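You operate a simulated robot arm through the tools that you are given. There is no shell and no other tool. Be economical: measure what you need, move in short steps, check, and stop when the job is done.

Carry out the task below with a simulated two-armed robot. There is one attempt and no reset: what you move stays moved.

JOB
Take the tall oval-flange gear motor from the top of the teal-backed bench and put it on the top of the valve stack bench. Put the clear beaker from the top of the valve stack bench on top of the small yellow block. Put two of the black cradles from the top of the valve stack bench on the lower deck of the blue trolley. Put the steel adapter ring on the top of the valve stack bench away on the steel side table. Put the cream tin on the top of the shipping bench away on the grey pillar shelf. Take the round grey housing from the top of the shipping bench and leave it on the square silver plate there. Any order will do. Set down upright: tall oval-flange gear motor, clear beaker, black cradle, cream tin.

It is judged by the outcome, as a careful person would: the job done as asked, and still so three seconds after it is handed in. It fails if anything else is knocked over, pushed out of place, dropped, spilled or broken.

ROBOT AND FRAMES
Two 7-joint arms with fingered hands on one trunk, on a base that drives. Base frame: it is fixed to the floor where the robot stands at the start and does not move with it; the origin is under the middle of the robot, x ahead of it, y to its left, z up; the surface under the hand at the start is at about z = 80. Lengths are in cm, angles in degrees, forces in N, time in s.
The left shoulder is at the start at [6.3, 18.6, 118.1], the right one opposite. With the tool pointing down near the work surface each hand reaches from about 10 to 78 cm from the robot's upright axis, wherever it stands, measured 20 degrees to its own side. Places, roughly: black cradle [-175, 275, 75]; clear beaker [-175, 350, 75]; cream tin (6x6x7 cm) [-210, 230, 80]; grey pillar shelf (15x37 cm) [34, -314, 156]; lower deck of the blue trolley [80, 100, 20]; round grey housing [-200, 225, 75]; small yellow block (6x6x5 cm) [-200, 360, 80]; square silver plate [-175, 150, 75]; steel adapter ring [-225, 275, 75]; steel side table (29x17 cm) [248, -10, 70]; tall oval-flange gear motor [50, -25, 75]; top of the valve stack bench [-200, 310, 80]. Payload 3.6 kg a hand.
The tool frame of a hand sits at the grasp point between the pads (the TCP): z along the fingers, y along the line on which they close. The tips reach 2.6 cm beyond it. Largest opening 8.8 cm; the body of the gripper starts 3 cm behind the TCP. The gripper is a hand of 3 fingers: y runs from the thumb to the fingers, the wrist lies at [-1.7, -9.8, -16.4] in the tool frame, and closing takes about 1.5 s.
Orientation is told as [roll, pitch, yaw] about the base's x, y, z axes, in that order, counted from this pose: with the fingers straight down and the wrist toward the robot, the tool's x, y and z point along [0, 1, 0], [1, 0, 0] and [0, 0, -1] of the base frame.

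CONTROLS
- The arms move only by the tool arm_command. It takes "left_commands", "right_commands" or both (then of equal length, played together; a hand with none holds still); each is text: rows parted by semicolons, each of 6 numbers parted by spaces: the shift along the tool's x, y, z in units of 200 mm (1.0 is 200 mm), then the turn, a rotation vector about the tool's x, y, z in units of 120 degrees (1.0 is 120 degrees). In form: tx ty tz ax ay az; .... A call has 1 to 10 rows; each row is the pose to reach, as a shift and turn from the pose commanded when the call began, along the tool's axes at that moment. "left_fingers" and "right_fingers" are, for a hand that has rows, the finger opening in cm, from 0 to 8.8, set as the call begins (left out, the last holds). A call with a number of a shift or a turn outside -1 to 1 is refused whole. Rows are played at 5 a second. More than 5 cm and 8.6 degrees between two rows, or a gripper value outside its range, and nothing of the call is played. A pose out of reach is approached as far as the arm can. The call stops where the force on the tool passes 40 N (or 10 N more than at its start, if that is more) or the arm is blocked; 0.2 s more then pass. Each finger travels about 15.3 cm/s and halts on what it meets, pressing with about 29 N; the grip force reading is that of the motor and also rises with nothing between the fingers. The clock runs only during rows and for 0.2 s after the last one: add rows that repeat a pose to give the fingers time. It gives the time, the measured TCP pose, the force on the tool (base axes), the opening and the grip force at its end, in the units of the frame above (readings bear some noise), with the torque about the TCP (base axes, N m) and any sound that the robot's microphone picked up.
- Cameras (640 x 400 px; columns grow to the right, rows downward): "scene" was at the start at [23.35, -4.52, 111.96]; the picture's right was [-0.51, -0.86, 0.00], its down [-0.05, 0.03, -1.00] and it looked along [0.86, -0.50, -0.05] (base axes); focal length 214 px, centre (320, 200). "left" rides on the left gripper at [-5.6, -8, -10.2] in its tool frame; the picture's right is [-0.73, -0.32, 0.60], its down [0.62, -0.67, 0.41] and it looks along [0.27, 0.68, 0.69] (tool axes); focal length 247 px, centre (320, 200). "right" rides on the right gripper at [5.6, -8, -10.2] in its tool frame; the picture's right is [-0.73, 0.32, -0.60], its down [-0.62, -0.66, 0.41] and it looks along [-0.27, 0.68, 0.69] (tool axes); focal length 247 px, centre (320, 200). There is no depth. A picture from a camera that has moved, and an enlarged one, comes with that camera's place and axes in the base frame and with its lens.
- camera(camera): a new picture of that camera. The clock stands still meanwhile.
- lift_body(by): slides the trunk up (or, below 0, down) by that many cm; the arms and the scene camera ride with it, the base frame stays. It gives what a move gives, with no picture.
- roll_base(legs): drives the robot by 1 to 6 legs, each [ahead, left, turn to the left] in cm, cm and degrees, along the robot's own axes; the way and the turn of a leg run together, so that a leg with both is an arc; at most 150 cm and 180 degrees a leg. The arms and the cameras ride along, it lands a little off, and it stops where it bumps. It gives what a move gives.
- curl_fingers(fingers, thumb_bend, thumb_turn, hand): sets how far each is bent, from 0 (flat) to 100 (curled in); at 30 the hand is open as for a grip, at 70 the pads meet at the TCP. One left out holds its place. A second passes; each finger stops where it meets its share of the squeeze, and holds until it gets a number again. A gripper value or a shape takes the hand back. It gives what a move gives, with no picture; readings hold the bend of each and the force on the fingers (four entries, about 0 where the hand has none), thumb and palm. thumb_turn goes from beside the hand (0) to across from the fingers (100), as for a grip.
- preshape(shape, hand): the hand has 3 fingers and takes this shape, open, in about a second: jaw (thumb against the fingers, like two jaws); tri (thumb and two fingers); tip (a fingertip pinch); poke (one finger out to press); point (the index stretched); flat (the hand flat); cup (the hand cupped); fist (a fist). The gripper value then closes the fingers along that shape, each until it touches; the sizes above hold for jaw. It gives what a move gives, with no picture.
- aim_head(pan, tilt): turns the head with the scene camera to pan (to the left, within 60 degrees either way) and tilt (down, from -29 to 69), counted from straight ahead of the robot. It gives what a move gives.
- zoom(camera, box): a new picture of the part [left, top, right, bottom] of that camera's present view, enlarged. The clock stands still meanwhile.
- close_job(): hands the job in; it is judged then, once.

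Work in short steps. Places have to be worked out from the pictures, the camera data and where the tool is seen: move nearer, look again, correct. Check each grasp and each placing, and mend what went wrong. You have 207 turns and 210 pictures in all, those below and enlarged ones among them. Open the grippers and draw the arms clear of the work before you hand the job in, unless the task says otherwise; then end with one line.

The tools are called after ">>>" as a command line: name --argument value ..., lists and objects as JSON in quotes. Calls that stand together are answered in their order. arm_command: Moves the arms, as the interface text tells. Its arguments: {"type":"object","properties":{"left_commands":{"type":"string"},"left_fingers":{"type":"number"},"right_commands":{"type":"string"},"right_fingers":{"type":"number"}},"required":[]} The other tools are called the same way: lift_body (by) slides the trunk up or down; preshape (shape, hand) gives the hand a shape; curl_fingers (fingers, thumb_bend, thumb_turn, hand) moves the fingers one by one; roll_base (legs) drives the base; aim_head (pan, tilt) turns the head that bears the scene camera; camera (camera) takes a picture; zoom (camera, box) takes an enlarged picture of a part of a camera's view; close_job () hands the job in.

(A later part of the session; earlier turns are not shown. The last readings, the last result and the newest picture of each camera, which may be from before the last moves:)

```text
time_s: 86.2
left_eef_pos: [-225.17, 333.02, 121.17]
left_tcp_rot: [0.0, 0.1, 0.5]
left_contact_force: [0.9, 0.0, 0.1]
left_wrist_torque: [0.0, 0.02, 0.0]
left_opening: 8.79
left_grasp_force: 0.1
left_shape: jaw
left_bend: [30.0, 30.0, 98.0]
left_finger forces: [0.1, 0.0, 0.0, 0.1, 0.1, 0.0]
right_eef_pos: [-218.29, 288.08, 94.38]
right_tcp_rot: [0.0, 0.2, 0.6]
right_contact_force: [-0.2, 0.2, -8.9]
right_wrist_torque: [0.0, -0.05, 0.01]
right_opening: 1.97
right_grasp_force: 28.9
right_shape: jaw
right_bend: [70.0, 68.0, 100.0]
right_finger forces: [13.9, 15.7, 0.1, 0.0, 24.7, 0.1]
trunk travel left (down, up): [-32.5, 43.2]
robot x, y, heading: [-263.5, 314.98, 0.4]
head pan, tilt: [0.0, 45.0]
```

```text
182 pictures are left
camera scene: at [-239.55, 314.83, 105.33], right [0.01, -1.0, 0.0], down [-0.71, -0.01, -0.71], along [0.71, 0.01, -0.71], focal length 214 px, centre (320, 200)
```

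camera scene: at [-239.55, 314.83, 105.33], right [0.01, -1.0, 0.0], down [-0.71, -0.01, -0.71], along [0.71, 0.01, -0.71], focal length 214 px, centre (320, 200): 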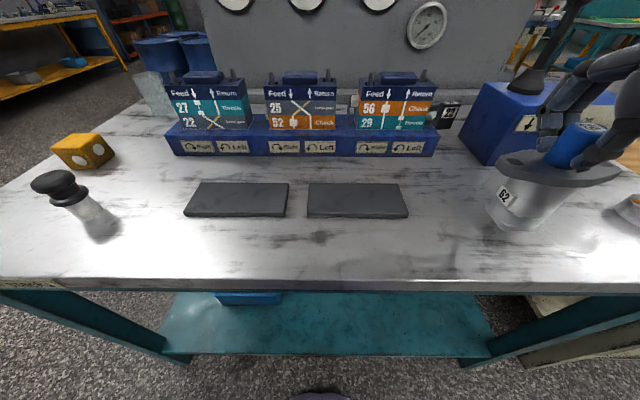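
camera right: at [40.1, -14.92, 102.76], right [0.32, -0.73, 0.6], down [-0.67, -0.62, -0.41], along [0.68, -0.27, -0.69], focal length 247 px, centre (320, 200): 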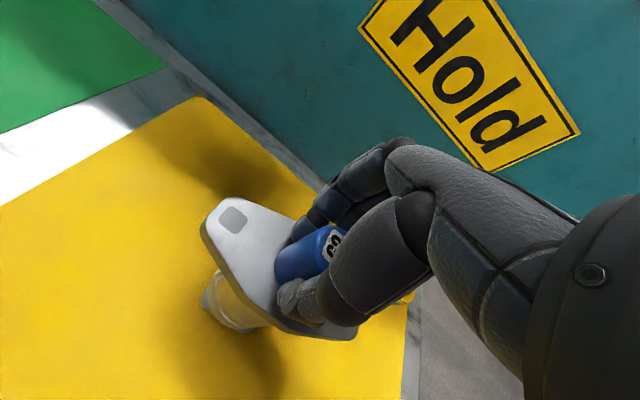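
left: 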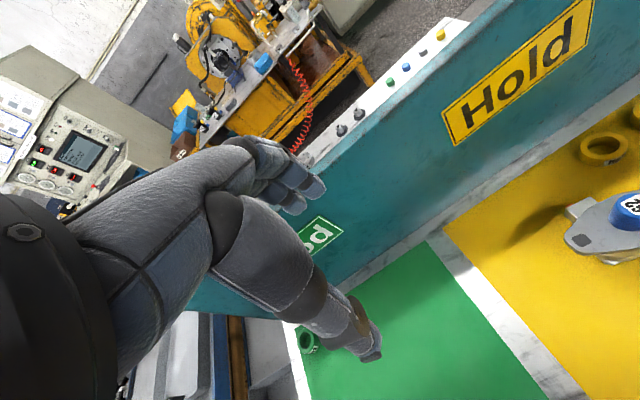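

Position fine; I lower in small steps until it touches.

>>> arm_command --right_commands "0 0 0.03 0 0 0; 0 0 0.06 0 0 0; 0 0 0.08 0 0 0; 0 0 0.09 0 0 0; 0 0 0.09 0 0 0"

>>> zoom --camera "scene" --box '[440, 90, 640, 250]'

```text
time_s: 87.4
left_eef_pos: [-225.25, 332.98, 121.2]
left_tcp_rot: [0.0, 0.0, 0.5]
left_contact_force: [1.1, 0.8, -0.2]
left_wrist_torque: [-0.01, 0.0, 0.0]
left_opening: 8.79
left_grasp_force: 0.0
left_shape: jaw
left_bend: [30.0, 30.0, 98.0]
left_finger forces: [0.0, 0.0, 0.1, 0.0, 0.0, 0.1]
right_eef_pos: [-218.21, 288.02, 92.75]
right_tcp_rot: [-0.2, 0.1, 0.5]
right_contact_force: [-2.2, -0.4, -1.4]
right_wrist_torque: [0.0, 0.02, 0.0]
right_opening: 1.97
right_grasp_force: 29.3
right_shape: jaw
right_bend: [70.0, 68.0, 100.0]
right_finger forces: [13.3, 16.6, 0.1, 0.1, 26.5, 0.0]
trunk travel left (down, up): [-32.5, 43.2]
robot x, y, heading: [-263.32, 314.83, 0.7]
head pan, tilt: [0.0, 45.0]
```

```text
2.50 times, centred on (540, 170) of scene
camera zoom: at [-239.6, 314.84, 105.36], right [0.01, -1.0, 0.0], down [-0.71, -0.01, -0.71], along [0.71, 0.01, -0.71], focal length 536 px, centre (-230, 275)
```

zoom: 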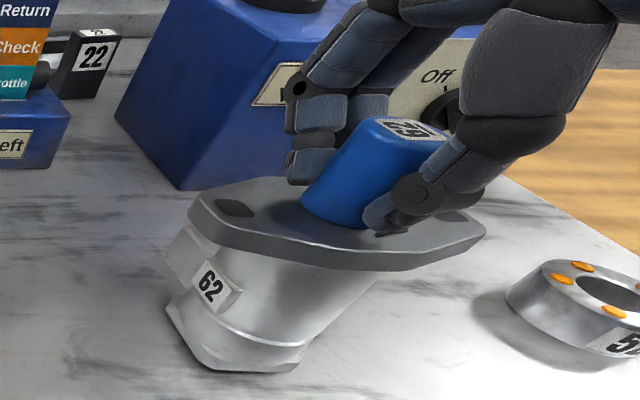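

Weight is on the bench. A touch lower, then open and rise straight up.

>>> arm_command --right_commands "0 0 0.008 0 0 0; 0 0 0.008 0 0 0"

>>> arm_command --right_commands "0 0 0 0 0 0; 0 0 0 0 0 0; 0 0 0 0 0 0; 0 0 0 0 0 0; 0 0 -0.1 0 0 0; 0 0 -0.3 0 0 0; 0 0 -0.5 0 0 0; 0 0 -0.7 0 0 0" --right_fingers 8.8

>>> camera --camera "scene"

```text
time_s: 88.0
left_eef_pos: [-225.42, 332.99, 121.28]
left_tcp_rot: [0.0, 0.0, 0.6]
left_contact_force: [-0.6, -0.2, 0.0]
left_wrist_torque: [-0.03, 0.0, 0.01]
left_opening: 8.79
left_grasp_force: 0.0
left_shape: jaw
left_bend: [30.0, 30.0, 98.0]
left_finger forces: [0.0, 0.0, 0.0, 0.0, 0.1, 0.1]
right_eef_pos: [-218.39, 288.02, 92.65]
right_tcp_rot: [-0.1, 0.0, 0.6]
right_contact_force: [-3.3, -1.9, 7.0]
right_wrist_torque: [-0.04, 0.14, 0.02]
right_opening: 1.98
right_grasp_force: 29.0
right_shape: jaw
right_bend: [70.0, 68.0, 100.0]
right_finger forces: [13.1, 18.1, 0.1, 0.0, 29.1, 0.1]
trunk travel left (down, up): [-32.5, 43.2]
robot x, y, heading: [-263.26, 314.67, 0.7]
head pan, tilt: [0.0, 45.0]
```

```text
time_s: 89.8
left_eef_pos: [-225.3, 332.93, 121.18]
left_tcp_rot: [-0.1, 0.0, 0.5]
left_contact_force: [0.0, -1.0, -1.1]
left_wrist_torque: [-0.02, 0.0, -0.02]
left_opening: 8.79
left_grasp_force: 0.1
left_shape: jaw
left_bend: [30.0, 30.0, 98.0]
left_finger forces: [0.1, 0.0, 0.0, 0.0, 0.1, 0.0]
right_eef_pos: [-218.54, 288.11, 106.57]
right_tcp_rot: [-0.1, 0.1, 0.6]
right_contact_force: [-0.4, 0.0, 0.6]
right_wrist_torque: [0.0, 0.0, -0.02]
right_opening: 8.77
right_grasp_force: 0.1
right_shape: jaw
right_bend: [30.0, 30.0, 98.0]
right_finger forces: [0.0, 0.0, 0.0, 0.0, 0.0, 0.0]
trunk travel left (down, up): [-32.5, 43.2]
robot x, y, heading: [-263.38, 314.45, 0.5]
head pan, tilt: [0.0, 45.0]
```

```text
180 pictures are left
camera scene: at [-239.6, 314.88, 105.35], right [0.01, -1.0, 0.0], down [-0.71, -0.01, -0.71], along [0.71, 0.01, -0.71], focal length 214 px, centre (320, 200)
```

scene: 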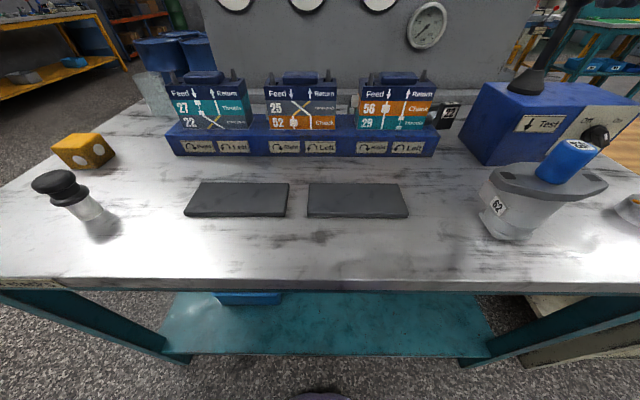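

Motor is placed upright. Next the beaker: it's near the +y end, so I drive round to that end and face it.

>>> arm_command --right_commands "0 -0.15 -0.2 0 0 0; 0 -0.33 -0.3 0 0 0; 0 -0.33 -0.3 0 0 0"

>>> roll_base --legs '[[-20, 0, 0], [0, 115, 0], [95, 0, 0], [0, 0, -90]]'

>>> aim_head --pan 0 --tilt 40

>>> camera --camera "scene"

```text
time_s: 90.6
left_eef_pos: [-225.22, 333.11, 121.0]
left_tcp_rot: [0.0, 0.0, 0.5]
left_contact_force: [-0.3, -0.3, -1.2]
left_wrist_torque: [-0.01, 0.01, 0.01]
left_opening: 8.78
left_grasp_force: 0.1
left_shape: jaw
left_bend: [30.0, 30.0, 98.0]
left_finger forces: [0.0, 0.0, 0.0, 0.0, 0.0, 0.1]
right_eef_pos: [-225.02, 288.14, 112.63]
right_tcp_rot: [-0.1, 0.2, 0.6]
right_contact_force: [-0.8, 0.3, 0.0]
right_wrist_torque: [0.02, -0.01, -0.01]
right_opening: 8.79
right_grasp_force: 0.1
right_shape: jaw
right_bend: [30.0, 30.0, 98.0]
right_finger forces: [0.1, 0.0, 0.0, 0.0, 0.0, 0.0]
trunk travel left (down, up): [-32.5, 43.2]
robot x, y, heading: [-263.09, 314.69, 0.5]
head pan, tilt: [0.0, 45.0]
```

```text
time_s: 106.0
left_eef_pos: [-171.36, 391.91, 121.21]
left_tcp_rot: [0.0, 0.0, -89.4]
left_contact_force: [-0.5, -1.1, 0.0]
left_wrist_torque: [-0.01, -0.01, 0.02]
left_opening: 8.76
left_grasp_force: 0.1
left_shape: jaw
left_bend: [30.0, 30.0, 98.0]
left_finger forces: [0.0, 0.0, 0.1, 0.1, 0.0, 0.0]
right_eef_pos: [-216.02, 391.58, 112.71]
right_tcp_rot: [-0.1, 0.2, -89.5]
right_contact_force: [1.7, -0.5, -0.8]
right_wrist_torque: [-0.01, -0.01, -0.02]
right_opening: 8.78
right_grasp_force: 0.0
right_shape: jaw
right_bend: [30.0, 30.0, 98.0]
right_finger forces: [0.1, 0.0, 0.0, 0.0, 0.0, 0.1]
trunk travel left (down, up): [-32.5, 43.2]
robot x, y, heading: [-189.6, 429.9, -89.7]
head pan, tilt: [0.0, 45.0]
```

```text
time_s: 106.6
left_eef_pos: [-171.17, 391.64, 121.04]
left_tcp_rot: [0.0, 0.0, -89.5]
left_contact_force: [0.0, 0.1, 0.2]
left_wrist_torque: [0.0, 0.03, 0.0]
left_opening: 8.79
left_grasp_force: 0.0
left_shape: jaw
left_bend: [30.0, 30.0, 98.0]
left_finger forces: [0.0, 0.0, 0.0, 0.0, 0.0, 0.1]
right_eef_pos: [-216.14, 391.55, 112.58]
right_tcp_rot: [-0.2, 0.3, -89.5]
right_contact_force: [0.5, -0.3, 0.5]
right_wrist_torque: [0.01, -0.01, -0.01]
right_opening: 8.76
right_grasp_force: 0.0
right_shape: jaw
right_bend: [30.0, 30.0, 98.0]
right_finger forces: [0.0, 0.0, 0.1, 0.0, 0.1, 0.0]
trunk travel left (down, up): [-32.5, 43.2]
robot x, y, heading: [-189.46, 429.55, -89.6]
head pan, tilt: [0.0, 40.0]
```

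```text
179 pictures are left
camera scene: at [-189.4, 405.93, 106.07], right [-1.0, -0.01, 0.0], down [-0.01, 0.64, -0.77], along [0.01, -0.77, -0.64], focal length 214 px, centre (320, 200)
```

scene: 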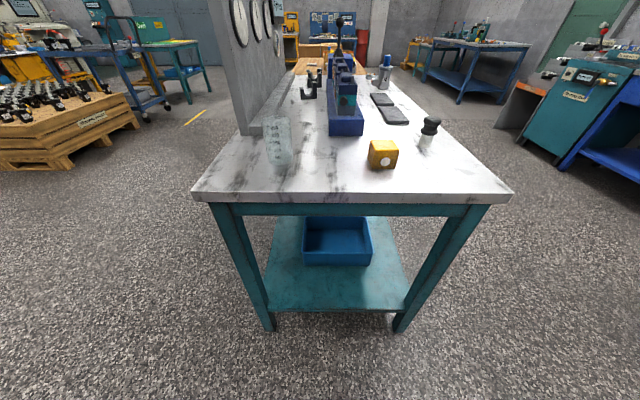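

Clear view of the beaker and yellow block. I move 28 cm closer and look again at steep tilt, and zoom.

>>> roll_base --legs '[[28, 0, 0]]'

>>> camera --camera "scene"

>>> camera --camera "left"

```text
time_s: 108.6
left_eef_pos: [-171.07, 363.5, 121.02]
left_tcp_rot: [0.1, 0.1, -89.6]
left_contact_force: [-1.1, -0.1, 0.0]
left_wrist_torque: [0.03, -0.03, 0.0]
left_opening: 8.79
left_grasp_force: 0.0
left_shape: jaw
left_bend: [30.0, 30.0, 98.0]
left_finger forces: [0.0, 0.1, 0.0, 0.1, 0.1, 0.1]
right_eef_pos: [-216.06, 363.41, 112.48]
right_tcp_rot: [-0.1, 0.3, -89.6]
right_contact_force: [-0.7, -0.5, -0.3]
right_wrist_torque: [0.01, 0.01, -0.03]
right_opening: 8.78
right_grasp_force: 0.0
right_shape: jaw
right_bend: [30.0, 30.0, 98.0]
right_finger forces: [0.0, 0.0, 0.0, 0.0, 0.0, 0.0]
trunk travel left (down, up): [-32.5, 43.2]
robot x, y, heading: [-189.06, 401.68, -89.5]
head pan, tilt: [0.0, 40.0]
```

```text
178 pictures are left
camera scene: at [-189.28, 377.72, 106.05], right [-1.0, -0.01, 0.0], down [0.0, 0.64, -0.77], along [0.0, -0.77, -0.64], focal length 214 px, centre (320, 200)
```

scene: 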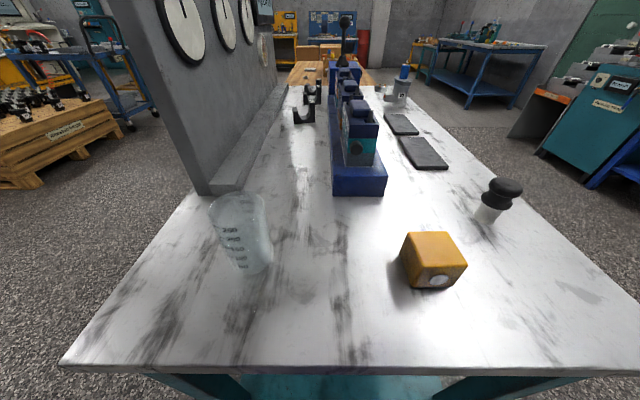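

```text
177 pictures are left
camera left: at [-176.84, 371.53, 131.19], right [-0.74, 0.32, -0.6], down [0.62, 0.67, -0.41], along [0.27, -0.67, -0.69], focal length 247 px, centre (320, 200)
```

left: 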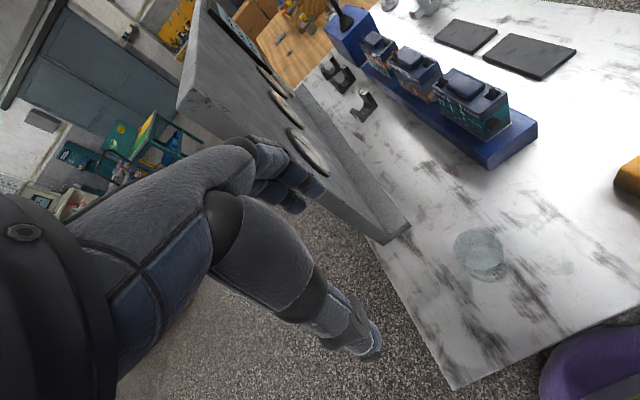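

Beaker at (-180, 360), 11 cm tall, about 6 cm wide; yellow block top centre (-203.4, 360.6, 85). I bring the left hand above the beaker.

>>> arm_command --left_commands "-0.2 0.08 0.1 0 0 0; -0.4 0.16 0.2 0 0 0; -0.45 0.17 0.4 0 0 0; -0.45 0.17 0.6 0 0 0; -0.45 0.17 0.8 0 0 0; -0.45 0.17 0.8 0 0 0" --left_fingers 8.8

>>> camera --camera "scene"

>>> camera --camera "left"

```text
time_s: 110.0
left_eef_pos: [-180.14, 360.12, 105.08]
left_tcp_rot: [0.0, 0.0, -89.7]
left_contact_force: [0.2, -0.3, -0.7]
left_wrist_torque: [-0.02, -0.01, 0.01]
left_opening: 8.79
left_grasp_force: 0.0
left_shape: jaw
left_bend: [30.0, 30.0, 98.0]
left_finger forces: [0.0, 0.0, 0.0, 0.0, 0.0, 0.0]
right_eef_pos: [-216.16, 363.47, 112.7]
right_tcp_rot: [-0.2, 0.2, -89.7]
right_contact_force: [-0.2, -0.1, -1.2]
right_wrist_torque: [0.0, 0.0, 0.03]
right_opening: 8.79
right_grasp_force: 0.0
right_shape: jaw
right_bend: [30.0, 30.0, 98.0]
right_finger forces: [0.1, 0.0, 0.0, 0.1, 0.0, 0.0]
trunk travel left (down, up): [-32.5, 43.2]
robot x, y, heading: [-189.52, 401.38, -89.6]
head pan, tilt: [0.0, 40.0]
```

```text
176 pictures are left
camera scene: at [-189.3, 377.83, 106.08], right [-1.0, -0.01, 0.0], down [0.0, 0.64, -0.77], along [0.0, -0.77, -0.64], focal length 214 px, centre (320, 200)
```

scene: 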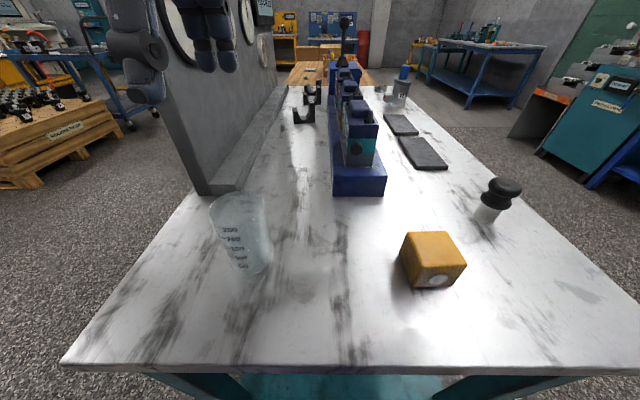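

```text
175 pictures are left
camera left: at [-185.78, 368.13, 115.15], right [-0.74, 0.32, -0.6], down [0.62, 0.67, -0.41], along [0.27, -0.67, -0.69], focal length 247 px, centre (320, 200)
```

left: 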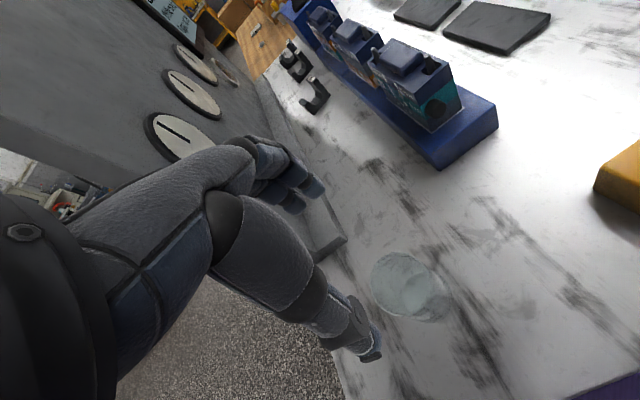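

Aligned. I descend to z≈88.5 and look.

>>> arm_command --left_commands "0 0 0.2 0 0 0; 0 0 0.4 0 0 0; 0 0 0.6 0 0 0; 0 0 0.75 0 0 0; 0 0 0.83 0 0 0; 0 0 0.83 0 0 0"

>>> zoom --camera "scene" --box '[140, 120, 340, 300]'

```text
time_s: 111.4
left_eef_pos: [-180.06, 360.13, 88.53]
left_tcp_rot: [-0.1, 0.0, -89.6]
left_contact_force: [0.3, 0.1, 0.2]
left_wrist_torque: [-0.01, -0.02, -0.02]
left_opening: 8.81
left_grasp_force: 0.0
left_shape: jaw
left_bend: [30.0, 30.0, 98.0]
left_finger forces: [0.0, 0.1, 0.1, 0.0, 0.0, 0.1]
right_eef_pos: [-216.18, 363.41, 112.56]
right_tcp_rot: [-0.1, 0.1, -89.5]
right_contact_force: [-0.8, 0.2, 0.5]
right_wrist_torque: [0.01, -0.03, -0.02]
right_opening: 8.78
right_grasp_force: 0.1
right_shape: jaw
right_bend: [30.0, 30.0, 98.0]
right_finger forces: [0.1, 0.1, 0.0, 0.0, 0.0, 0.1]
trunk travel left (down, up): [-32.5, 43.2]
robot x, y, heading: [-189.28, 401.49, -89.8]
head pan, tilt: [0.0, 40.0]
```

```text
2.22 times, centred on (240, 210) of scene
camera zoom: at [-189.28, 377.82, 106.08], right [-1.0, -0.01, 0.0], down [0.0, 0.64, -0.77], along [0.0, -0.77, -0.64], focal length 477 px, centre (498, 178)
```

zoom: 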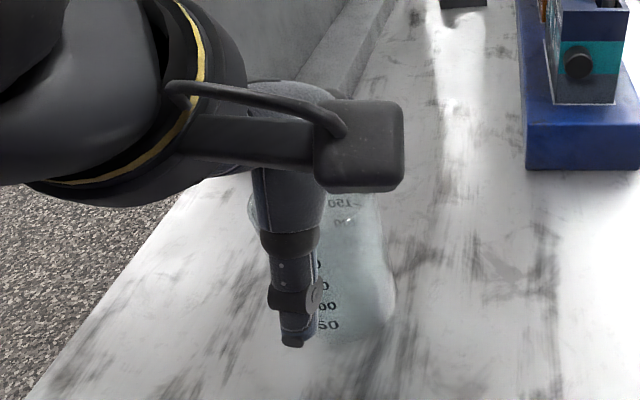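

The thumb sits slightly to +x of centre; I shift 0.5 cm and close.

>>> arm_command --left_commands "-0.025 0 0 0 0 0; -0.025 0 0 0 0 0"

>>> arm_command --left_commands "0 0 0 0 0 0; 0 0 0 0 0 0; 0 0 0 0 0 0; 0 0 0 0 0 0; 0 0 0 0 0 0; 0 0 0 0 0 0; 0 0 0 0 0 0" --left_fingers 0

>>> camera --camera "left"

>>> zoom --camera "scene" --box '[140, 120, 340, 300]'

```text
time_s: 112.0
left_eef_pos: [-180.48, 360.27, 88.5]
left_tcp_rot: [0.0, 0.0, -89.8]
left_contact_force: [-0.2, 0.6, -0.1]
left_wrist_torque: [-0.03, -0.01, 0.0]
left_opening: 8.8
left_grasp_force: 0.0
left_shape: jaw
left_bend: [30.0, 30.0, 98.0]
left_finger forces: [0.0, 0.0, 0.1, 0.1, 0.0, 0.0]
right_eef_pos: [-216.04, 363.4, 112.55]
right_tcp_rot: [-0.1, 0.2, -89.5]
right_contact_force: [-0.3, -0.3, 0.1]
right_wrist_torque: [0.02, 0.0, -0.01]
right_opening: 8.75
right_grasp_force: 0.1
right_shape: jaw
right_bend: [30.0, 30.0, 98.0]
right_finger forces: [0.0, 0.0, 0.0, 0.0, 0.1, 0.0]
trunk travel left (down, up): [-32.5, 43.2]
robot x, y, heading: [-189.49, 401.44, -89.5]
head pan, tilt: [0.0, 40.0]
```

```text
time_s: 113.6
left_eef_pos: [-180.68, 360.13, 88.63]
left_tcp_rot: [0.0, -0.1, -89.7]
left_contact_force: [-0.2, -0.4, 7.5]
left_wrist_torque: [-0.3, -0.14, -0.05]
left_opening: 4.4
left_grasp_force: 29.1
left_shape: jaw
left_bend: [51.0, 54.0, 97.0]
left_finger forces: [0.0, 35.6, 0.0, 0.1, 33.7, 0.0]
right_eef_pos: [-216.03, 363.58, 112.59]
right_tcp_rot: [-0.1, 0.2, -89.6]
right_contact_force: [0.9, -0.2, -1.1]
right_wrist_torque: [0.0, -0.02, 0.02]
right_opening: 8.8
right_grasp_force: 0.0
right_shape: jaw
right_bend: [30.0, 30.0, 98.0]
right_finger forces: [0.1, 0.1, 0.0, 0.0, 0.0, 0.0]
trunk travel left (down, up): [-32.5, 43.2]
robot x, y, heading: [-189.81, 401.55, -89.5]
head pan, tilt: [0.0, 40.0]
```

```text
173 pictures are left
camera left: at [-186.36, 368.19, 98.72], right [-0.74, 0.31, -0.6], down [0.62, 0.67, -0.41], along [0.27, -0.67, -0.69], focal length 247 px, centre (320, 200)
```

left: 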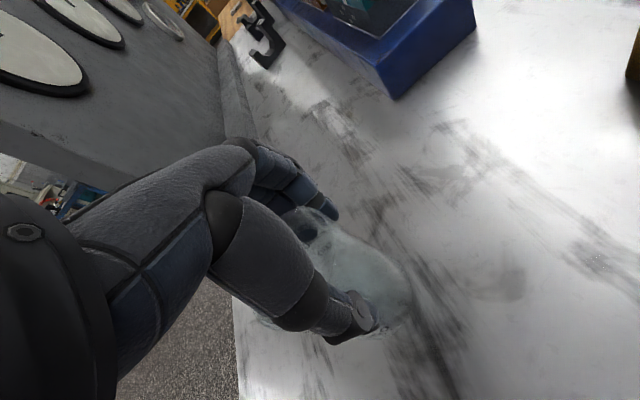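

```text
2.22 times, centred on (240, 210) of scene
camera zoom: at [-189.3, 377.85, 106.09], right [-1.0, -0.01, 0.0], down [0.0, 0.64, -0.77], along [0.0, -0.77, -0.64], focal length 477 px, centre (498, 178)
```

zoom: 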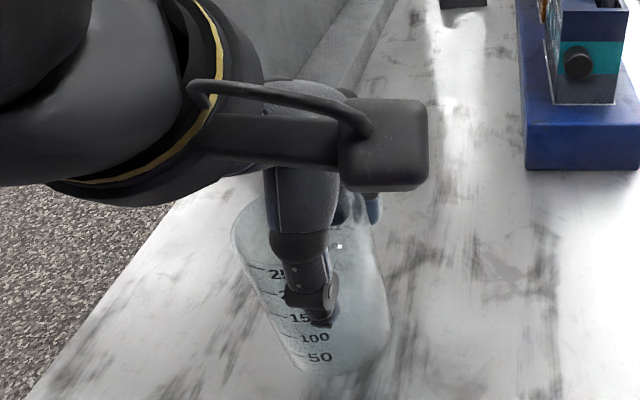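

Reading: only one finger bears and the beaker looks shifted; I enlarge before doing more.

>>> zoom --camera "left" --box '[200, 150, 460, 370]'

>>> camera --camera "right"

```text
1.82 times, centred on (330, 260) of left
camera zoom: at [-186.36, 368.19, 98.72], right [-0.74, 0.31, -0.6], down [0.62, 0.67, -0.41], along [0.27, -0.67, -0.69], focal length 449 px, centre (302, 91)
```

zoom: 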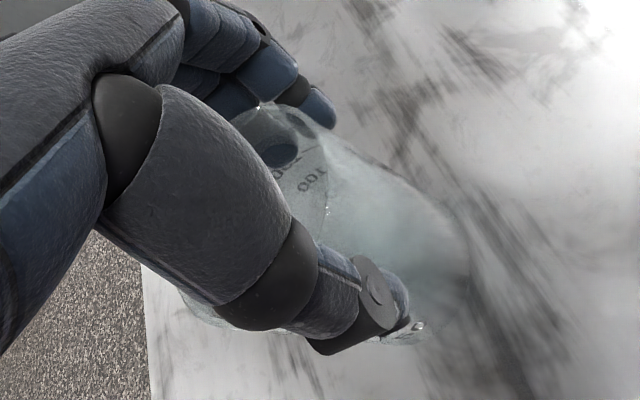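

```text
170 pictures are left
camera right: at [-210.51, 371.57, 122.83], right [-0.73, -0.33, 0.6], down [-0.63, 0.66, -0.41], along [-0.26, -0.68, -0.69], focal length 247 px, centre (320, 200)
```

right: 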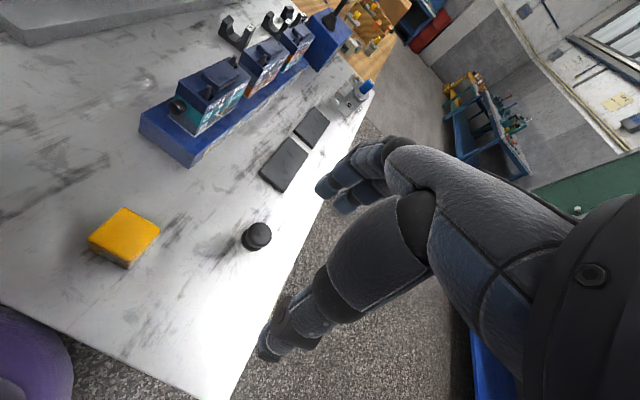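

The beaker seems pushed a bit and leaning between thumb and fingers. I open gradually so it settles back between the fingers.

>>> arm_command --left_commands "0 0 0 0 0 0; 0 0 0 0 0 0" --left_fingers 5.2

>>> arm_command --left_commands "0 0 0 0 0 0; 0 0 0 0 0 0" --left_fingers 6.2

>>> zoom --camera "scene" --box '[140, 120, 340, 300]'

>>> zoom --camera "left" --box '[200, 150, 460, 370]'

```text
time_s: 114.2
left_eef_pos: [-180.68, 360.12, 88.57]
left_tcp_rot: [0.0, -0.1, -89.6]
left_contact_force: [0.2, -1.9, 5.8]
left_wrist_torque: [-0.32, -0.08, -0.01]
left_opening: 4.19
left_grasp_force: 0.0
left_shape: jaw
left_bend: [53.0, 50.0, 98.0]
left_finger forces: [0.0, 10.2, 0.0, 0.0, 8.1, 0.0]
right_eef_pos: [-216.05, 363.55, 112.5]
right_tcp_rot: [-0.1, 0.2, -89.6]
right_contact_force: [1.0, 0.9, 0.2]
right_wrist_torque: [-0.02, 0.0, -0.03]
right_opening: 8.8
right_grasp_force: 0.1
right_shape: jaw
right_bend: [30.0, 30.0, 98.0]
right_finger forces: [0.0, 0.0, 0.1, 0.0, 0.0, 0.1]
trunk travel left (down, up): [-32.5, 43.2]
robot x, y, heading: [-189.01, 401.42, -89.7]
head pan, tilt: [0.0, 40.0]
```

```text
time_s: 114.8
left_eef_pos: [-180.71, 360.16, 88.39]
left_tcp_rot: [0.1, 0.1, -89.7]
left_contact_force: [0.4, -0.4, -0.8]
left_wrist_torque: [0.0, 0.0, -0.02]
left_opening: 6.23
left_grasp_force: 0.2
left_shape: jaw
left_bend: [35.0, 55.0, 99.0]
left_finger forces: [0.1, 0.0, 0.0, 0.0, 0.1, 0.0]
right_eef_pos: [-215.93, 363.52, 112.65]
right_tcp_rot: [-0.1, 0.2, -89.6]
right_contact_force: [-0.2, -0.9, 0.2]
right_wrist_torque: [0.0, 0.01, 0.02]
right_opening: 8.78
right_grasp_force: 0.1
right_shape: jaw
right_bend: [30.0, 30.0, 98.0]
right_finger forces: [0.0, 0.0, 0.0, 0.1, 0.0, 0.0]
trunk travel left (down, up): [-32.5, 43.2]
robot x, y, heading: [-189.22, 401.66, -89.8]
head pan, tilt: [0.0, 40.0]
```

```text
2.22 times, centred on (240, 210) of scene
camera zoom: at [-189.28, 377.82, 106.07], right [-1.0, -0.01, 0.0], down [0.0, 0.64, -0.77], along [0.0, -0.77, -0.64], focal length 477 px, centre (498, 178)
```

zoom: 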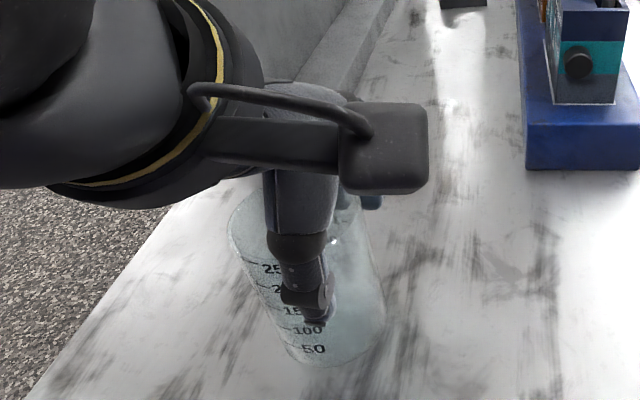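

```text
1.82 times, centred on (330, 260) of left
camera zoom: at [-186.34, 368.19, 98.62], right [-0.74, 0.32, -0.6], down [0.62, 0.67, -0.41], along [0.27, -0.67, -0.69], focal length 449 px, centre (302, 91)
```

zoom: 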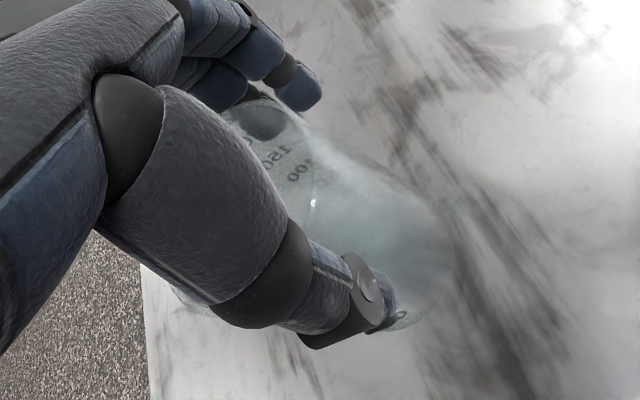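

It's free now. I open fully, rise and re-measure the beaker.

>>> arm_command --left_commands "0 0 0 0 0 0; 0 0 0 0 0 0; 0 0 0 0 0 0; 0 0 -0.2 0 0 0; 0 0 -0.4 0 0 0; 0 0 -0.6 0 0 0; 0 0 -0.8 0 0 0; 0 0 -0.8 0 0 0" --left_fingers 8.8

>>> zoom --camera "scene" --box '[140, 120, 340, 300]'

>>> camera --camera "left"

```text
time_s: 116.6
left_eef_pos: [-180.63, 360.05, 104.5]
left_tcp_rot: [0.0, -0.1, -89.8]
left_contact_force: [-1.0, -0.3, -0.2]
left_wrist_torque: [-0.01, -0.02, -0.03]
left_opening: 8.79
left_grasp_force: 0.1
left_shape: jaw
left_bend: [30.0, 30.0, 98.0]
left_finger forces: [0.1, 0.0, 0.0, 0.0, 0.0, 0.0]
right_eef_pos: [-216.04, 363.5, 112.63]
right_tcp_rot: [0.0, 0.2, -89.7]
right_contact_force: [-0.5, 0.2, -0.4]
right_wrist_torque: [0.03, -0.02, 0.04]
right_opening: 8.79
right_grasp_force: 0.1
right_shape: jaw
right_bend: [30.0, 30.0, 98.0]
right_finger forces: [0.1, 0.1, 0.0, 0.0, 0.0, 0.0]
trunk travel left (down, up): [-32.5, 43.2]
robot x, y, heading: [-189.64, 401.58, -89.6]
head pan, tilt: [0.0, 40.0]
```

```text
2.22 times, centred on (240, 210) of scene
camera zoom: at [-189.28, 377.82, 106.07], right [-1.0, -0.01, 0.0], down [0.0, 0.64, -0.77], along [0.0, -0.77, -0.64], focal length 477 px, centre (498, 178)
```

zoom: 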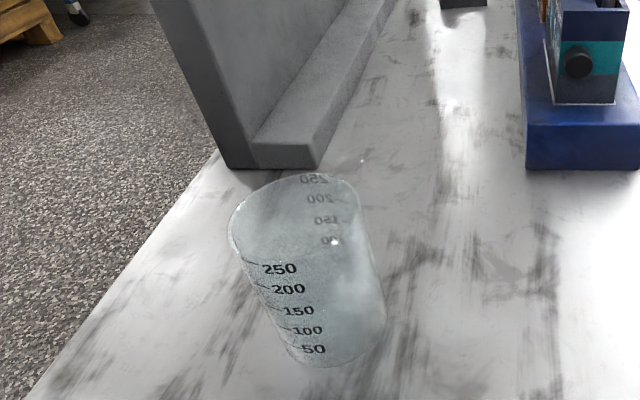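

```text
166 pictures are left
camera left: at [-186.26, 368.16, 114.63], right [-0.74, 0.31, -0.6], down [0.62, 0.67, -0.41], along [0.27, -0.67, -0.69], focal length 247 px, centre (320, 200)
```

left: 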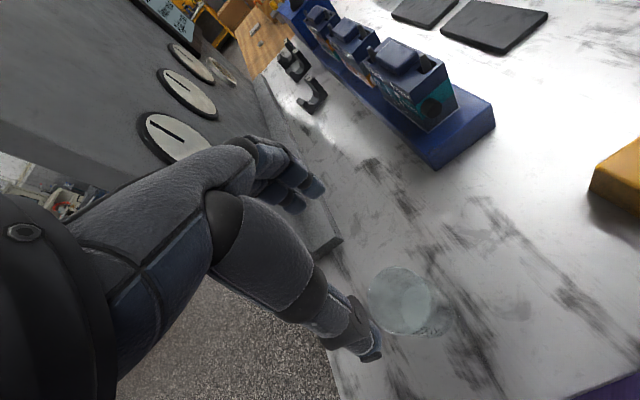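

Beaker stands upright at about (-179.7, 361.6). I re-centre the hand there, slightly lower, and close in stages.

>>> arm_command --left_commands "0.045 -0.04 0 0 0 0; 0.045 -0.04 0.2 0 0 0; 0.045 -0.04 0.4 0 0 0; 0.045 -0.04 0.6 0 0 0; 0.045 -0.04 0.75 0 0 0; 0.045 -0.04 0.82 0 0 0; 0.045 -0.04 0.82 0 0 0"

>>> arm_command --left_commands "0 0 0 0 0 0; 0 0 0 0 0 0; 0 0 0 0 0 0; 0 0 0 0 0 0" --left_fingers 6.4

>>> zoom --camera "scene" --box '[140, 120, 340, 300]'

>>> zoom --camera "left" --box '[200, 150, 460, 370]'

```text
time_s: 118.2
left_eef_pos: [-179.72, 361.12, 88.05]
left_tcp_rot: [-0.1, 0.1, -89.7]
left_contact_force: [0.5, 0.4, 0.1]
left_wrist_torque: [-0.01, -0.01, 0.01]
left_opening: 8.77
left_grasp_force: 0.2
left_shape: jaw
left_bend: [30.0, 30.0, 98.0]
left_finger forces: [0.1, 0.0, 0.0, 0.0, 0.0, 0.0]
right_eef_pos: [-215.91, 363.48, 112.67]
right_tcp_rot: [-0.2, 0.2, -89.6]
right_contact_force: [-0.8, 0.1, -1.0]
right_wrist_torque: [0.0, -0.01, 0.0]
right_opening: 8.8
right_grasp_force: 0.0
right_shape: jaw
right_bend: [30.0, 30.0, 98.0]
right_finger forces: [0.0, 0.1, 0.0, 0.0, 0.1, 0.0]
trunk travel left (down, up): [-32.5, 43.2]
robot x, y, heading: [-189.45, 401.64, -89.9]
head pan, tilt: [0.0, 40.0]
```

```text
time_s: 119.2
left_eef_pos: [-179.7, 361.04, 88.11]
left_tcp_rot: [-0.1, 0.0, -89.7]
left_contact_force: [0.5, -0.2, -1.1]
left_wrist_torque: [-0.01, -0.02, 0.04]
left_opening: 6.44
left_grasp_force: 0.1
left_shape: jaw
left_bend: [34.0, 53.0, 99.0]
left_finger forces: [0.0, 0.0, 0.0, 0.0, 0.0, 0.0]
right_eef_pos: [-216.0, 363.54, 112.65]
right_tcp_rot: [-0.3, 0.3, -89.6]
right_contact_force: [0.3, -0.5, 0.7]
right_wrist_torque: [0.02, 0.02, 0.03]
right_opening: 8.77
right_grasp_force: 0.1
right_shape: jaw
right_bend: [30.0, 30.0, 98.0]
right_finger forces: [0.0, 0.0, 0.0, 0.1, 0.0, 0.1]
trunk travel left (down, up): [-32.5, 43.2]
robot x, y, heading: [-189.33, 401.65, -89.8]
head pan, tilt: [0.0, 40.0]
```

```text
2.22 times, centred on (240, 210) of scene
camera zoom: at [-189.28, 377.82, 106.07], right [-1.0, -0.01, 0.0], down [0.0, 0.64, -0.77], along [0.0, -0.77, -0.64], focal length 477 px, centre (498, 178)
```

zoom: 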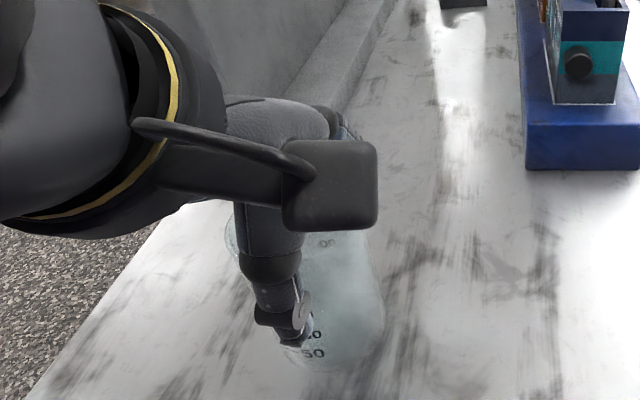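

```text
1.82 times, centred on (330, 260) of left
camera zoom: at [-185.38, 369.0, 98.25], right [-0.74, 0.31, -0.6], down [0.62, 0.67, -0.41], along [0.27, -0.67, -0.69], focal length 449 px, centre (302, 91)
```

zoom: 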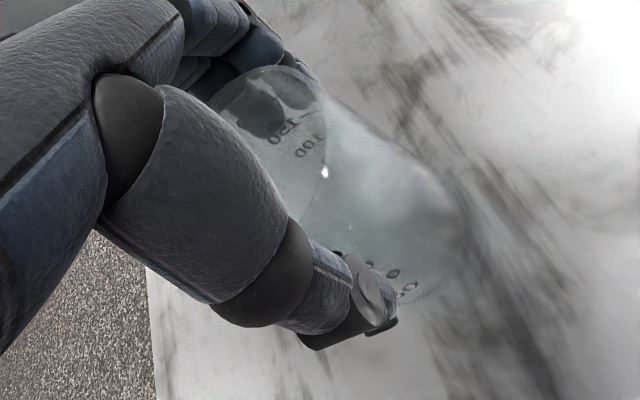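

Centred by projection with no contact yet. I close the rest of the way.

>>> arm_command --left_commands "0 0 0 0 0 0; 0 0 0 0 0 0; 0 0 0 0 0 0; 0 0 0 0 0 0" --left_fingers 4.6

>>> zoom --camera "scene" --box '[140, 120, 340, 300]'

```text
time_s: 120.2
left_eef_pos: [-179.72, 361.02, 88.28]
left_tcp_rot: [0.0, -0.1, -89.7]
left_contact_force: [1.1, -0.4, 7.5]
left_wrist_torque: [-0.24, -0.1, -0.03]
left_opening: 5.06
left_grasp_force: 28.9
left_shape: jaw
left_bend: [47.0, 52.0, 97.0]
left_finger forces: [4.7, 30.2, 0.0, 0.1, 36.0, 0.0]
right_eef_pos: [-216.08, 363.63, 112.69]
right_tcp_rot: [0.0, 0.2, -89.6]
right_contact_force: [0.0, 0.4, -0.5]
right_wrist_torque: [0.03, 0.03, -0.01]
right_opening: 8.77
right_grasp_force: 0.0
right_shape: jaw
right_bend: [30.0, 30.0, 98.0]
right_finger forces: [0.1, 0.0, 0.0, 0.1, 0.0, 0.1]
trunk travel left (down, up): [-32.5, 43.2]
robot x, y, heading: [-189.66, 401.23, -89.8]
head pan, tilt: [0.0, 40.0]
```

```text
2.22 times, centred on (240, 210) of scene
camera zoom: at [-189.29, 377.86, 106.09], right [-1.0, -0.01, 0.0], down [0.0, 0.64, -0.77], along [0.0, -0.77, -0.64], focal length 477 px, centre (498, 178)
```

zoom: 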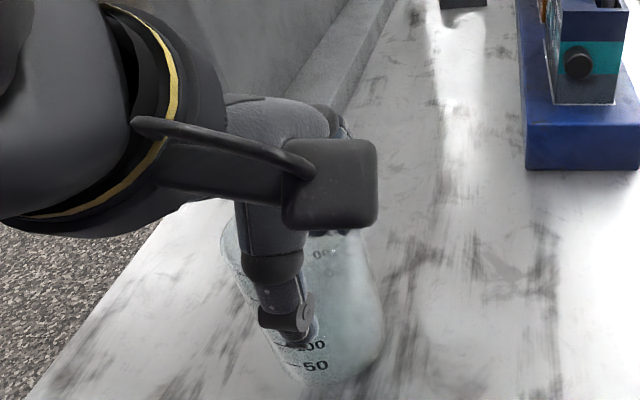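

Held with both fingers, slightly tilted by the pads. I lift 4 cm to check the hold and tilt.

>>> arm_command --left_commands "0 0 0 0 0 0; 0 0 -0.1 0 0 0; 0 0 -0.2 0 0 0; 0 0 -0.3 0 0 0; 0 0 -0.4 0 0 0; 0 0 -0.4 0 0 0" --left_fingers 0

>>> camera --camera "scene"

>>> camera --camera "right"

```text
time_s: 121.6
left_eef_pos: [-179.79, 360.92, 96.18]
left_tcp_rot: [0.0, 0.1, -89.7]
left_contact_force: [0.6, 0.6, -1.2]
left_wrist_torque: [-0.01, -0.01, -0.01]
left_opening: 5.05
left_grasp_force: 29.0
left_shape: jaw
left_bend: [47.0, 52.0, 96.0]
left_finger forces: [5.6, 27.8, 0.0, 0.1, 34.5, 0.1]
right_eef_pos: [-216.09, 363.45, 112.64]
right_tcp_rot: [0.0, 0.2, -89.7]
right_contact_force: [0.9, -0.3, 0.0]
right_wrist_torque: [-0.03, 0.01, 0.0]
right_opening: 8.75
right_grasp_force: 0.1
right_shape: jaw
right_bend: [30.0, 30.0, 98.0]
right_finger forces: [0.1, 0.0, 0.0, 0.0, 0.0, 0.1]
trunk travel left (down, up): [-32.5, 43.2]
robot x, y, heading: [-189.29, 401.75, -89.9]
head pan, tilt: [0.0, 40.0]
```

```text
162 pictures are left
camera scene: at [-189.29, 377.83, 106.08], right [-1.0, -0.01, 0.0], down [0.0, 0.64, -0.77], along [0.0, -0.77, -0.64], focal length 214 px, centre (320, 200)
```

scene: 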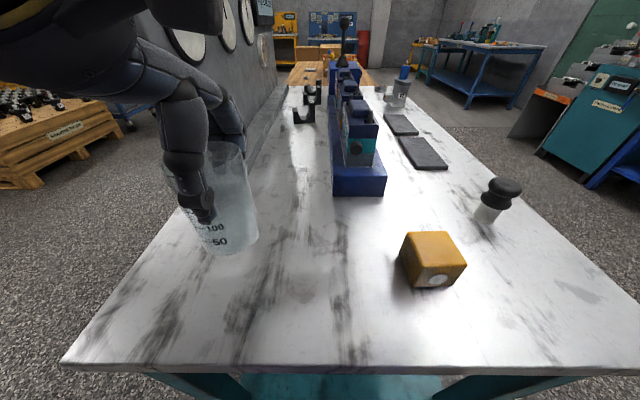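

```text
161 pictures are left
camera right: at [-210.5, 371.55, 122.82], right [-0.73, -0.33, 0.6], down [-0.63, 0.66, -0.41], along [-0.26, -0.68, -0.69], focal length 247 px, centre (320, 200)
```

right: 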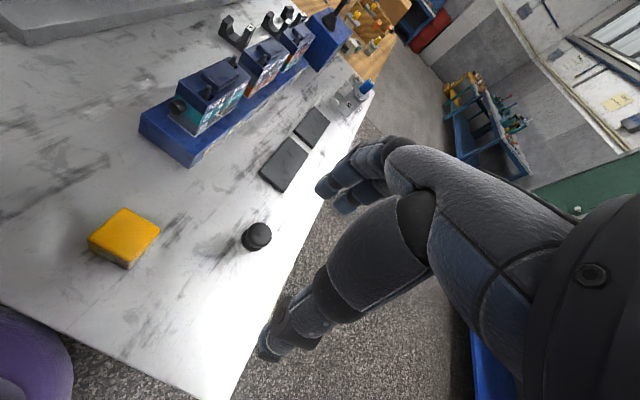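

Beaker held. The block is at (-203.3, 360.9). I move the right hand away first, and raise the left.

>>> arm_command --right_commands "-0.2 0 0 0 0 0; -0.4 0 0 0 0 0; -0.6 0 0 0 0 0; -0.8 0 0 0 0 0; -0.95 -0.1 0 0 0 0; -0.95 -0.1 0 0 0 0" --left_commands "0 0 -0.1 0 0 0; 0 0 -0.2 0 0 0; 0 0 -0.3 0 0 0; 0 0 -0.4 0 0 0; 0 0 -0.4 0 0 0; 0 0 -0.4 0 0 0"

>>> camera --camera "scene"

>>> camera --camera "right"

```text
time_s: 123.0
left_eef_pos: [-179.69, 360.91, 104.04]
left_tcp_rot: [0.0, 0.1, -89.7]
left_contact_force: [-0.3, 0.1, -0.5]
left_wrist_torque: [0.0, -0.01, 0.02]
left_opening: 5.05
left_grasp_force: 29.3
left_shape: jaw
left_bend: [47.0, 52.0, 96.0]
left_finger forces: [5.4, 27.8, 0.1, 0.0, 34.0, 0.0]
right_eef_pos: [-235.14, 365.39, 112.56]
right_tcp_rot: [0.0, 0.2, -89.6]
right_contact_force: [0.3, 0.7, -0.2]
right_wrist_torque: [0.02, -0.01, -0.02]
right_opening: 8.76
right_grasp_force: 0.2
right_shape: jaw
right_bend: [30.0, 30.0, 98.0]
right_finger forces: [0.0, 0.0, 0.0, 0.0, 0.0, 0.1]
trunk travel left (down, up): [-32.5, 43.2]
robot x, y, heading: [-189.52, 401.6, -89.7]
head pan, tilt: [0.0, 40.0]
```

```text
160 pictures are left
camera scene: at [-189.3, 377.77, 106.06], right [-1.0, -0.01, 0.0], down [0.0, 0.64, -0.77], along [0.0, -0.77, -0.64], focal length 214 px, centre (320, 200)
```

scene: 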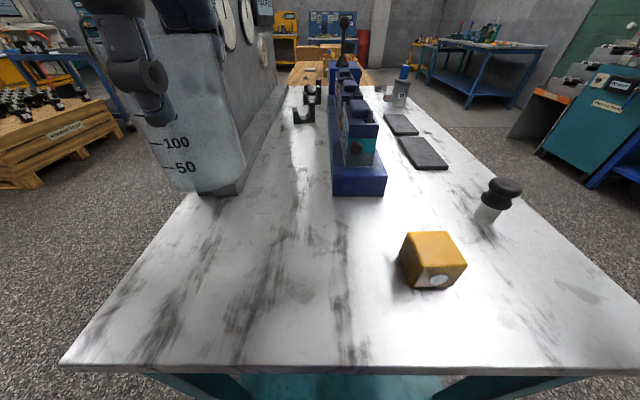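

```text
159 pictures are left
camera right: at [-229.6, 373.51, 122.86], right [-0.73, -0.32, 0.6], down [-0.63, 0.66, -0.41], along [-0.26, -0.67, -0.69], focal length 247 px, centre (320, 200)
```

right: 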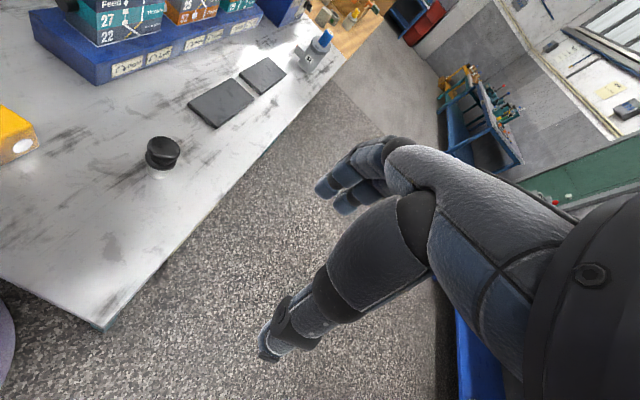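

The beaker's base centre lies about 2.2 cm toward me (+y) from the TCP. I carry it over to the block, staying high.

>>> arm_command --left_commands "-0.2 0 0 0 0 0; -0.4 0.02 0 0 0 0; -0.6 0.04 0 0 0 0; -0.8 0.08 0 0 0 0; -0.95 0.1 0 0 0 0; -0.95 0.1 0 0 0 0"

>>> arm_command --left_commands "-0.12 0.01 0 0 0 0; -0.22 0.01 0 0 0 0; -0.22 0.01 0.1 0 0 0; -0.22 0.01 0.1 0 0 0"

>>> camera --camera "scene"

>>> camera --camera "left"

```text
time_s: 124.4
left_eef_pos: [-198.75, 358.95, 104.12]
left_tcp_rot: [0.1, 0.0, -89.7]
left_contact_force: [0.0, 0.0, -1.7]
left_wrist_torque: [-0.04, 0.0, 0.0]
left_opening: 5.0
left_grasp_force: 29.1
left_shape: jaw
left_bend: [47.0, 52.0, 96.0]
left_finger forces: [5.4, 27.4, 0.0, 0.1, 33.9, 0.1]
right_eef_pos: [-235.07, 365.55, 112.67]
right_tcp_rot: [-0.1, 0.2, -89.6]
right_contact_force: [0.3, -0.2, -0.2]
right_wrist_torque: [-0.02, -0.01, 0.02]
right_opening: 8.79
right_grasp_force: 0.1
right_shape: jaw
right_bend: [30.0, 30.0, 98.0]
right_finger forces: [0.0, 0.1, 0.0, 0.0, 0.0, 0.0]
trunk travel left (down, up): [-32.5, 43.2]
robot x, y, heading: [-189.79, 401.76, -89.9]
head pan, tilt: [0.0, 40.0]
```

```text
time_s: 125.4
left_eef_pos: [-203.18, 358.66, 102.22]
left_tcp_rot: [0.0, 0.0, -89.7]
left_contact_force: [0.0, 0.0, -0.7]
left_wrist_torque: [0.01, 0.04, -0.01]
left_opening: 5.04
left_grasp_force: 28.6
left_shape: jaw
left_bend: [47.0, 52.0, 96.0]
left_finger forces: [5.5, 27.3, 0.1, 0.1, 33.8, 0.0]
right_eef_pos: [-235.1, 365.5, 112.59]
right_tcp_rot: [-0.1, 0.3, -89.5]
right_contact_force: [-1.7, 0.1, 0.3]
right_wrist_torque: [-0.02, -0.02, 0.02]
right_opening: 8.77
right_grasp_force: 0.1
right_shape: jaw
right_bend: [30.0, 30.0, 98.0]
right_finger forces: [0.0, 0.0, 0.0, 0.0, 0.0, 0.1]
trunk travel left (down, up): [-32.5, 43.2]
robot x, y, heading: [-189.56, 401.57, -89.7]
head pan, tilt: [0.0, 40.0]
```

```text
158 pictures are left
camera scene: at [-189.3, 377.83, 106.08], right [-1.0, -0.01, 0.0], down [0.0, 0.64, -0.77], along [0.0, -0.77, -0.64], focal length 214 px, centre (320, 200)
```

scene: 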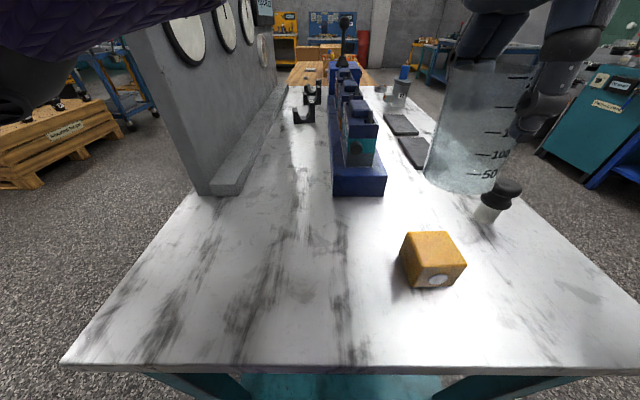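

```text
157 pictures are left
camera left: at [-208.9, 366.68, 112.22], right [-0.74, 0.31, -0.6], down [0.62, 0.67, -0.41], along [0.27, -0.67, -0.69], focal length 247 px, centre (320, 200)
```

left: 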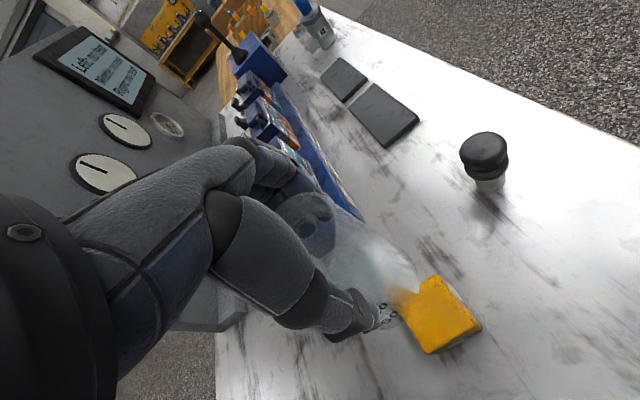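

Estimates say the base needs about +0.9 cm in y. I shift and lower to about 1.5 cm above the block, then check.

>>> arm_command --left_commands "0 -0.045 0.1 0 0 0; 0 -0.045 0.25 0 0 0; 0 -0.045 0.38 0 0 0; 0 -0.045 0.38 0 0 0"

>>> zoom --camera "scene" --box '[360, 130, 540, 310]'

>>> zoom --camera "left" --box '[240, 160, 520, 400]'

```text
time_s: 126.4
left_eef_pos: [-203.2, 359.59, 94.42]
left_tcp_rot: [0.0, 0.0, -89.7]
left_contact_force: [-0.3, 0.3, -0.8]
left_wrist_torque: [0.02, -0.02, 0.02]
left_opening: 5.04
left_grasp_force: 28.7
left_shape: jaw
left_bend: [47.0, 52.0, 96.0]
left_finger forces: [5.2, 27.4, 0.1, 0.0, 33.7, 0.0]
right_eef_pos: [-235.08, 365.53, 112.62]
right_tcp_rot: [-0.1, 0.2, -89.5]
right_contact_force: [-0.2, -0.9, 0.5]
right_wrist_torque: [0.0, -0.01, -0.04]
right_opening: 8.77
right_grasp_force: 0.0
right_shape: jaw
right_bend: [30.0, 30.0, 98.0]
right_finger forces: [0.1, 0.0, 0.0, 0.1, 0.1, 0.0]
trunk travel left (down, up): [-32.5, 43.2]
robot x, y, heading: [-189.41, 401.6, -89.8]
head pan, tilt: [0.0, 40.0]
```

```text
2.22 times, centred on (450, 220) of scene
camera zoom: at [-189.29, 377.82, 106.08], right [-1.0, -0.01, 0.0], down [0.0, 0.64, -0.77], along [0.0, -0.77, -0.64], focal length 477 px, centre (31, 156)
```

zoom: 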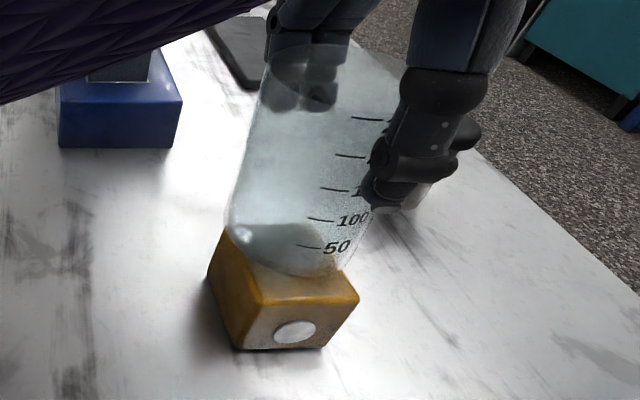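

```text
1.67 times, centred on (380, 280) of left
camera zoom: at [-208.91, 367.53, 104.58], right [-0.74, 0.31, -0.6], down [0.62, 0.67, -0.41], along [0.27, -0.67, -0.69], focal length 412 px, centre (220, 67)
```

zoom: 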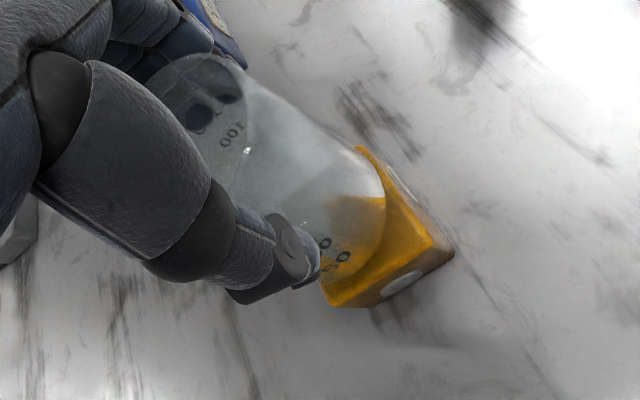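

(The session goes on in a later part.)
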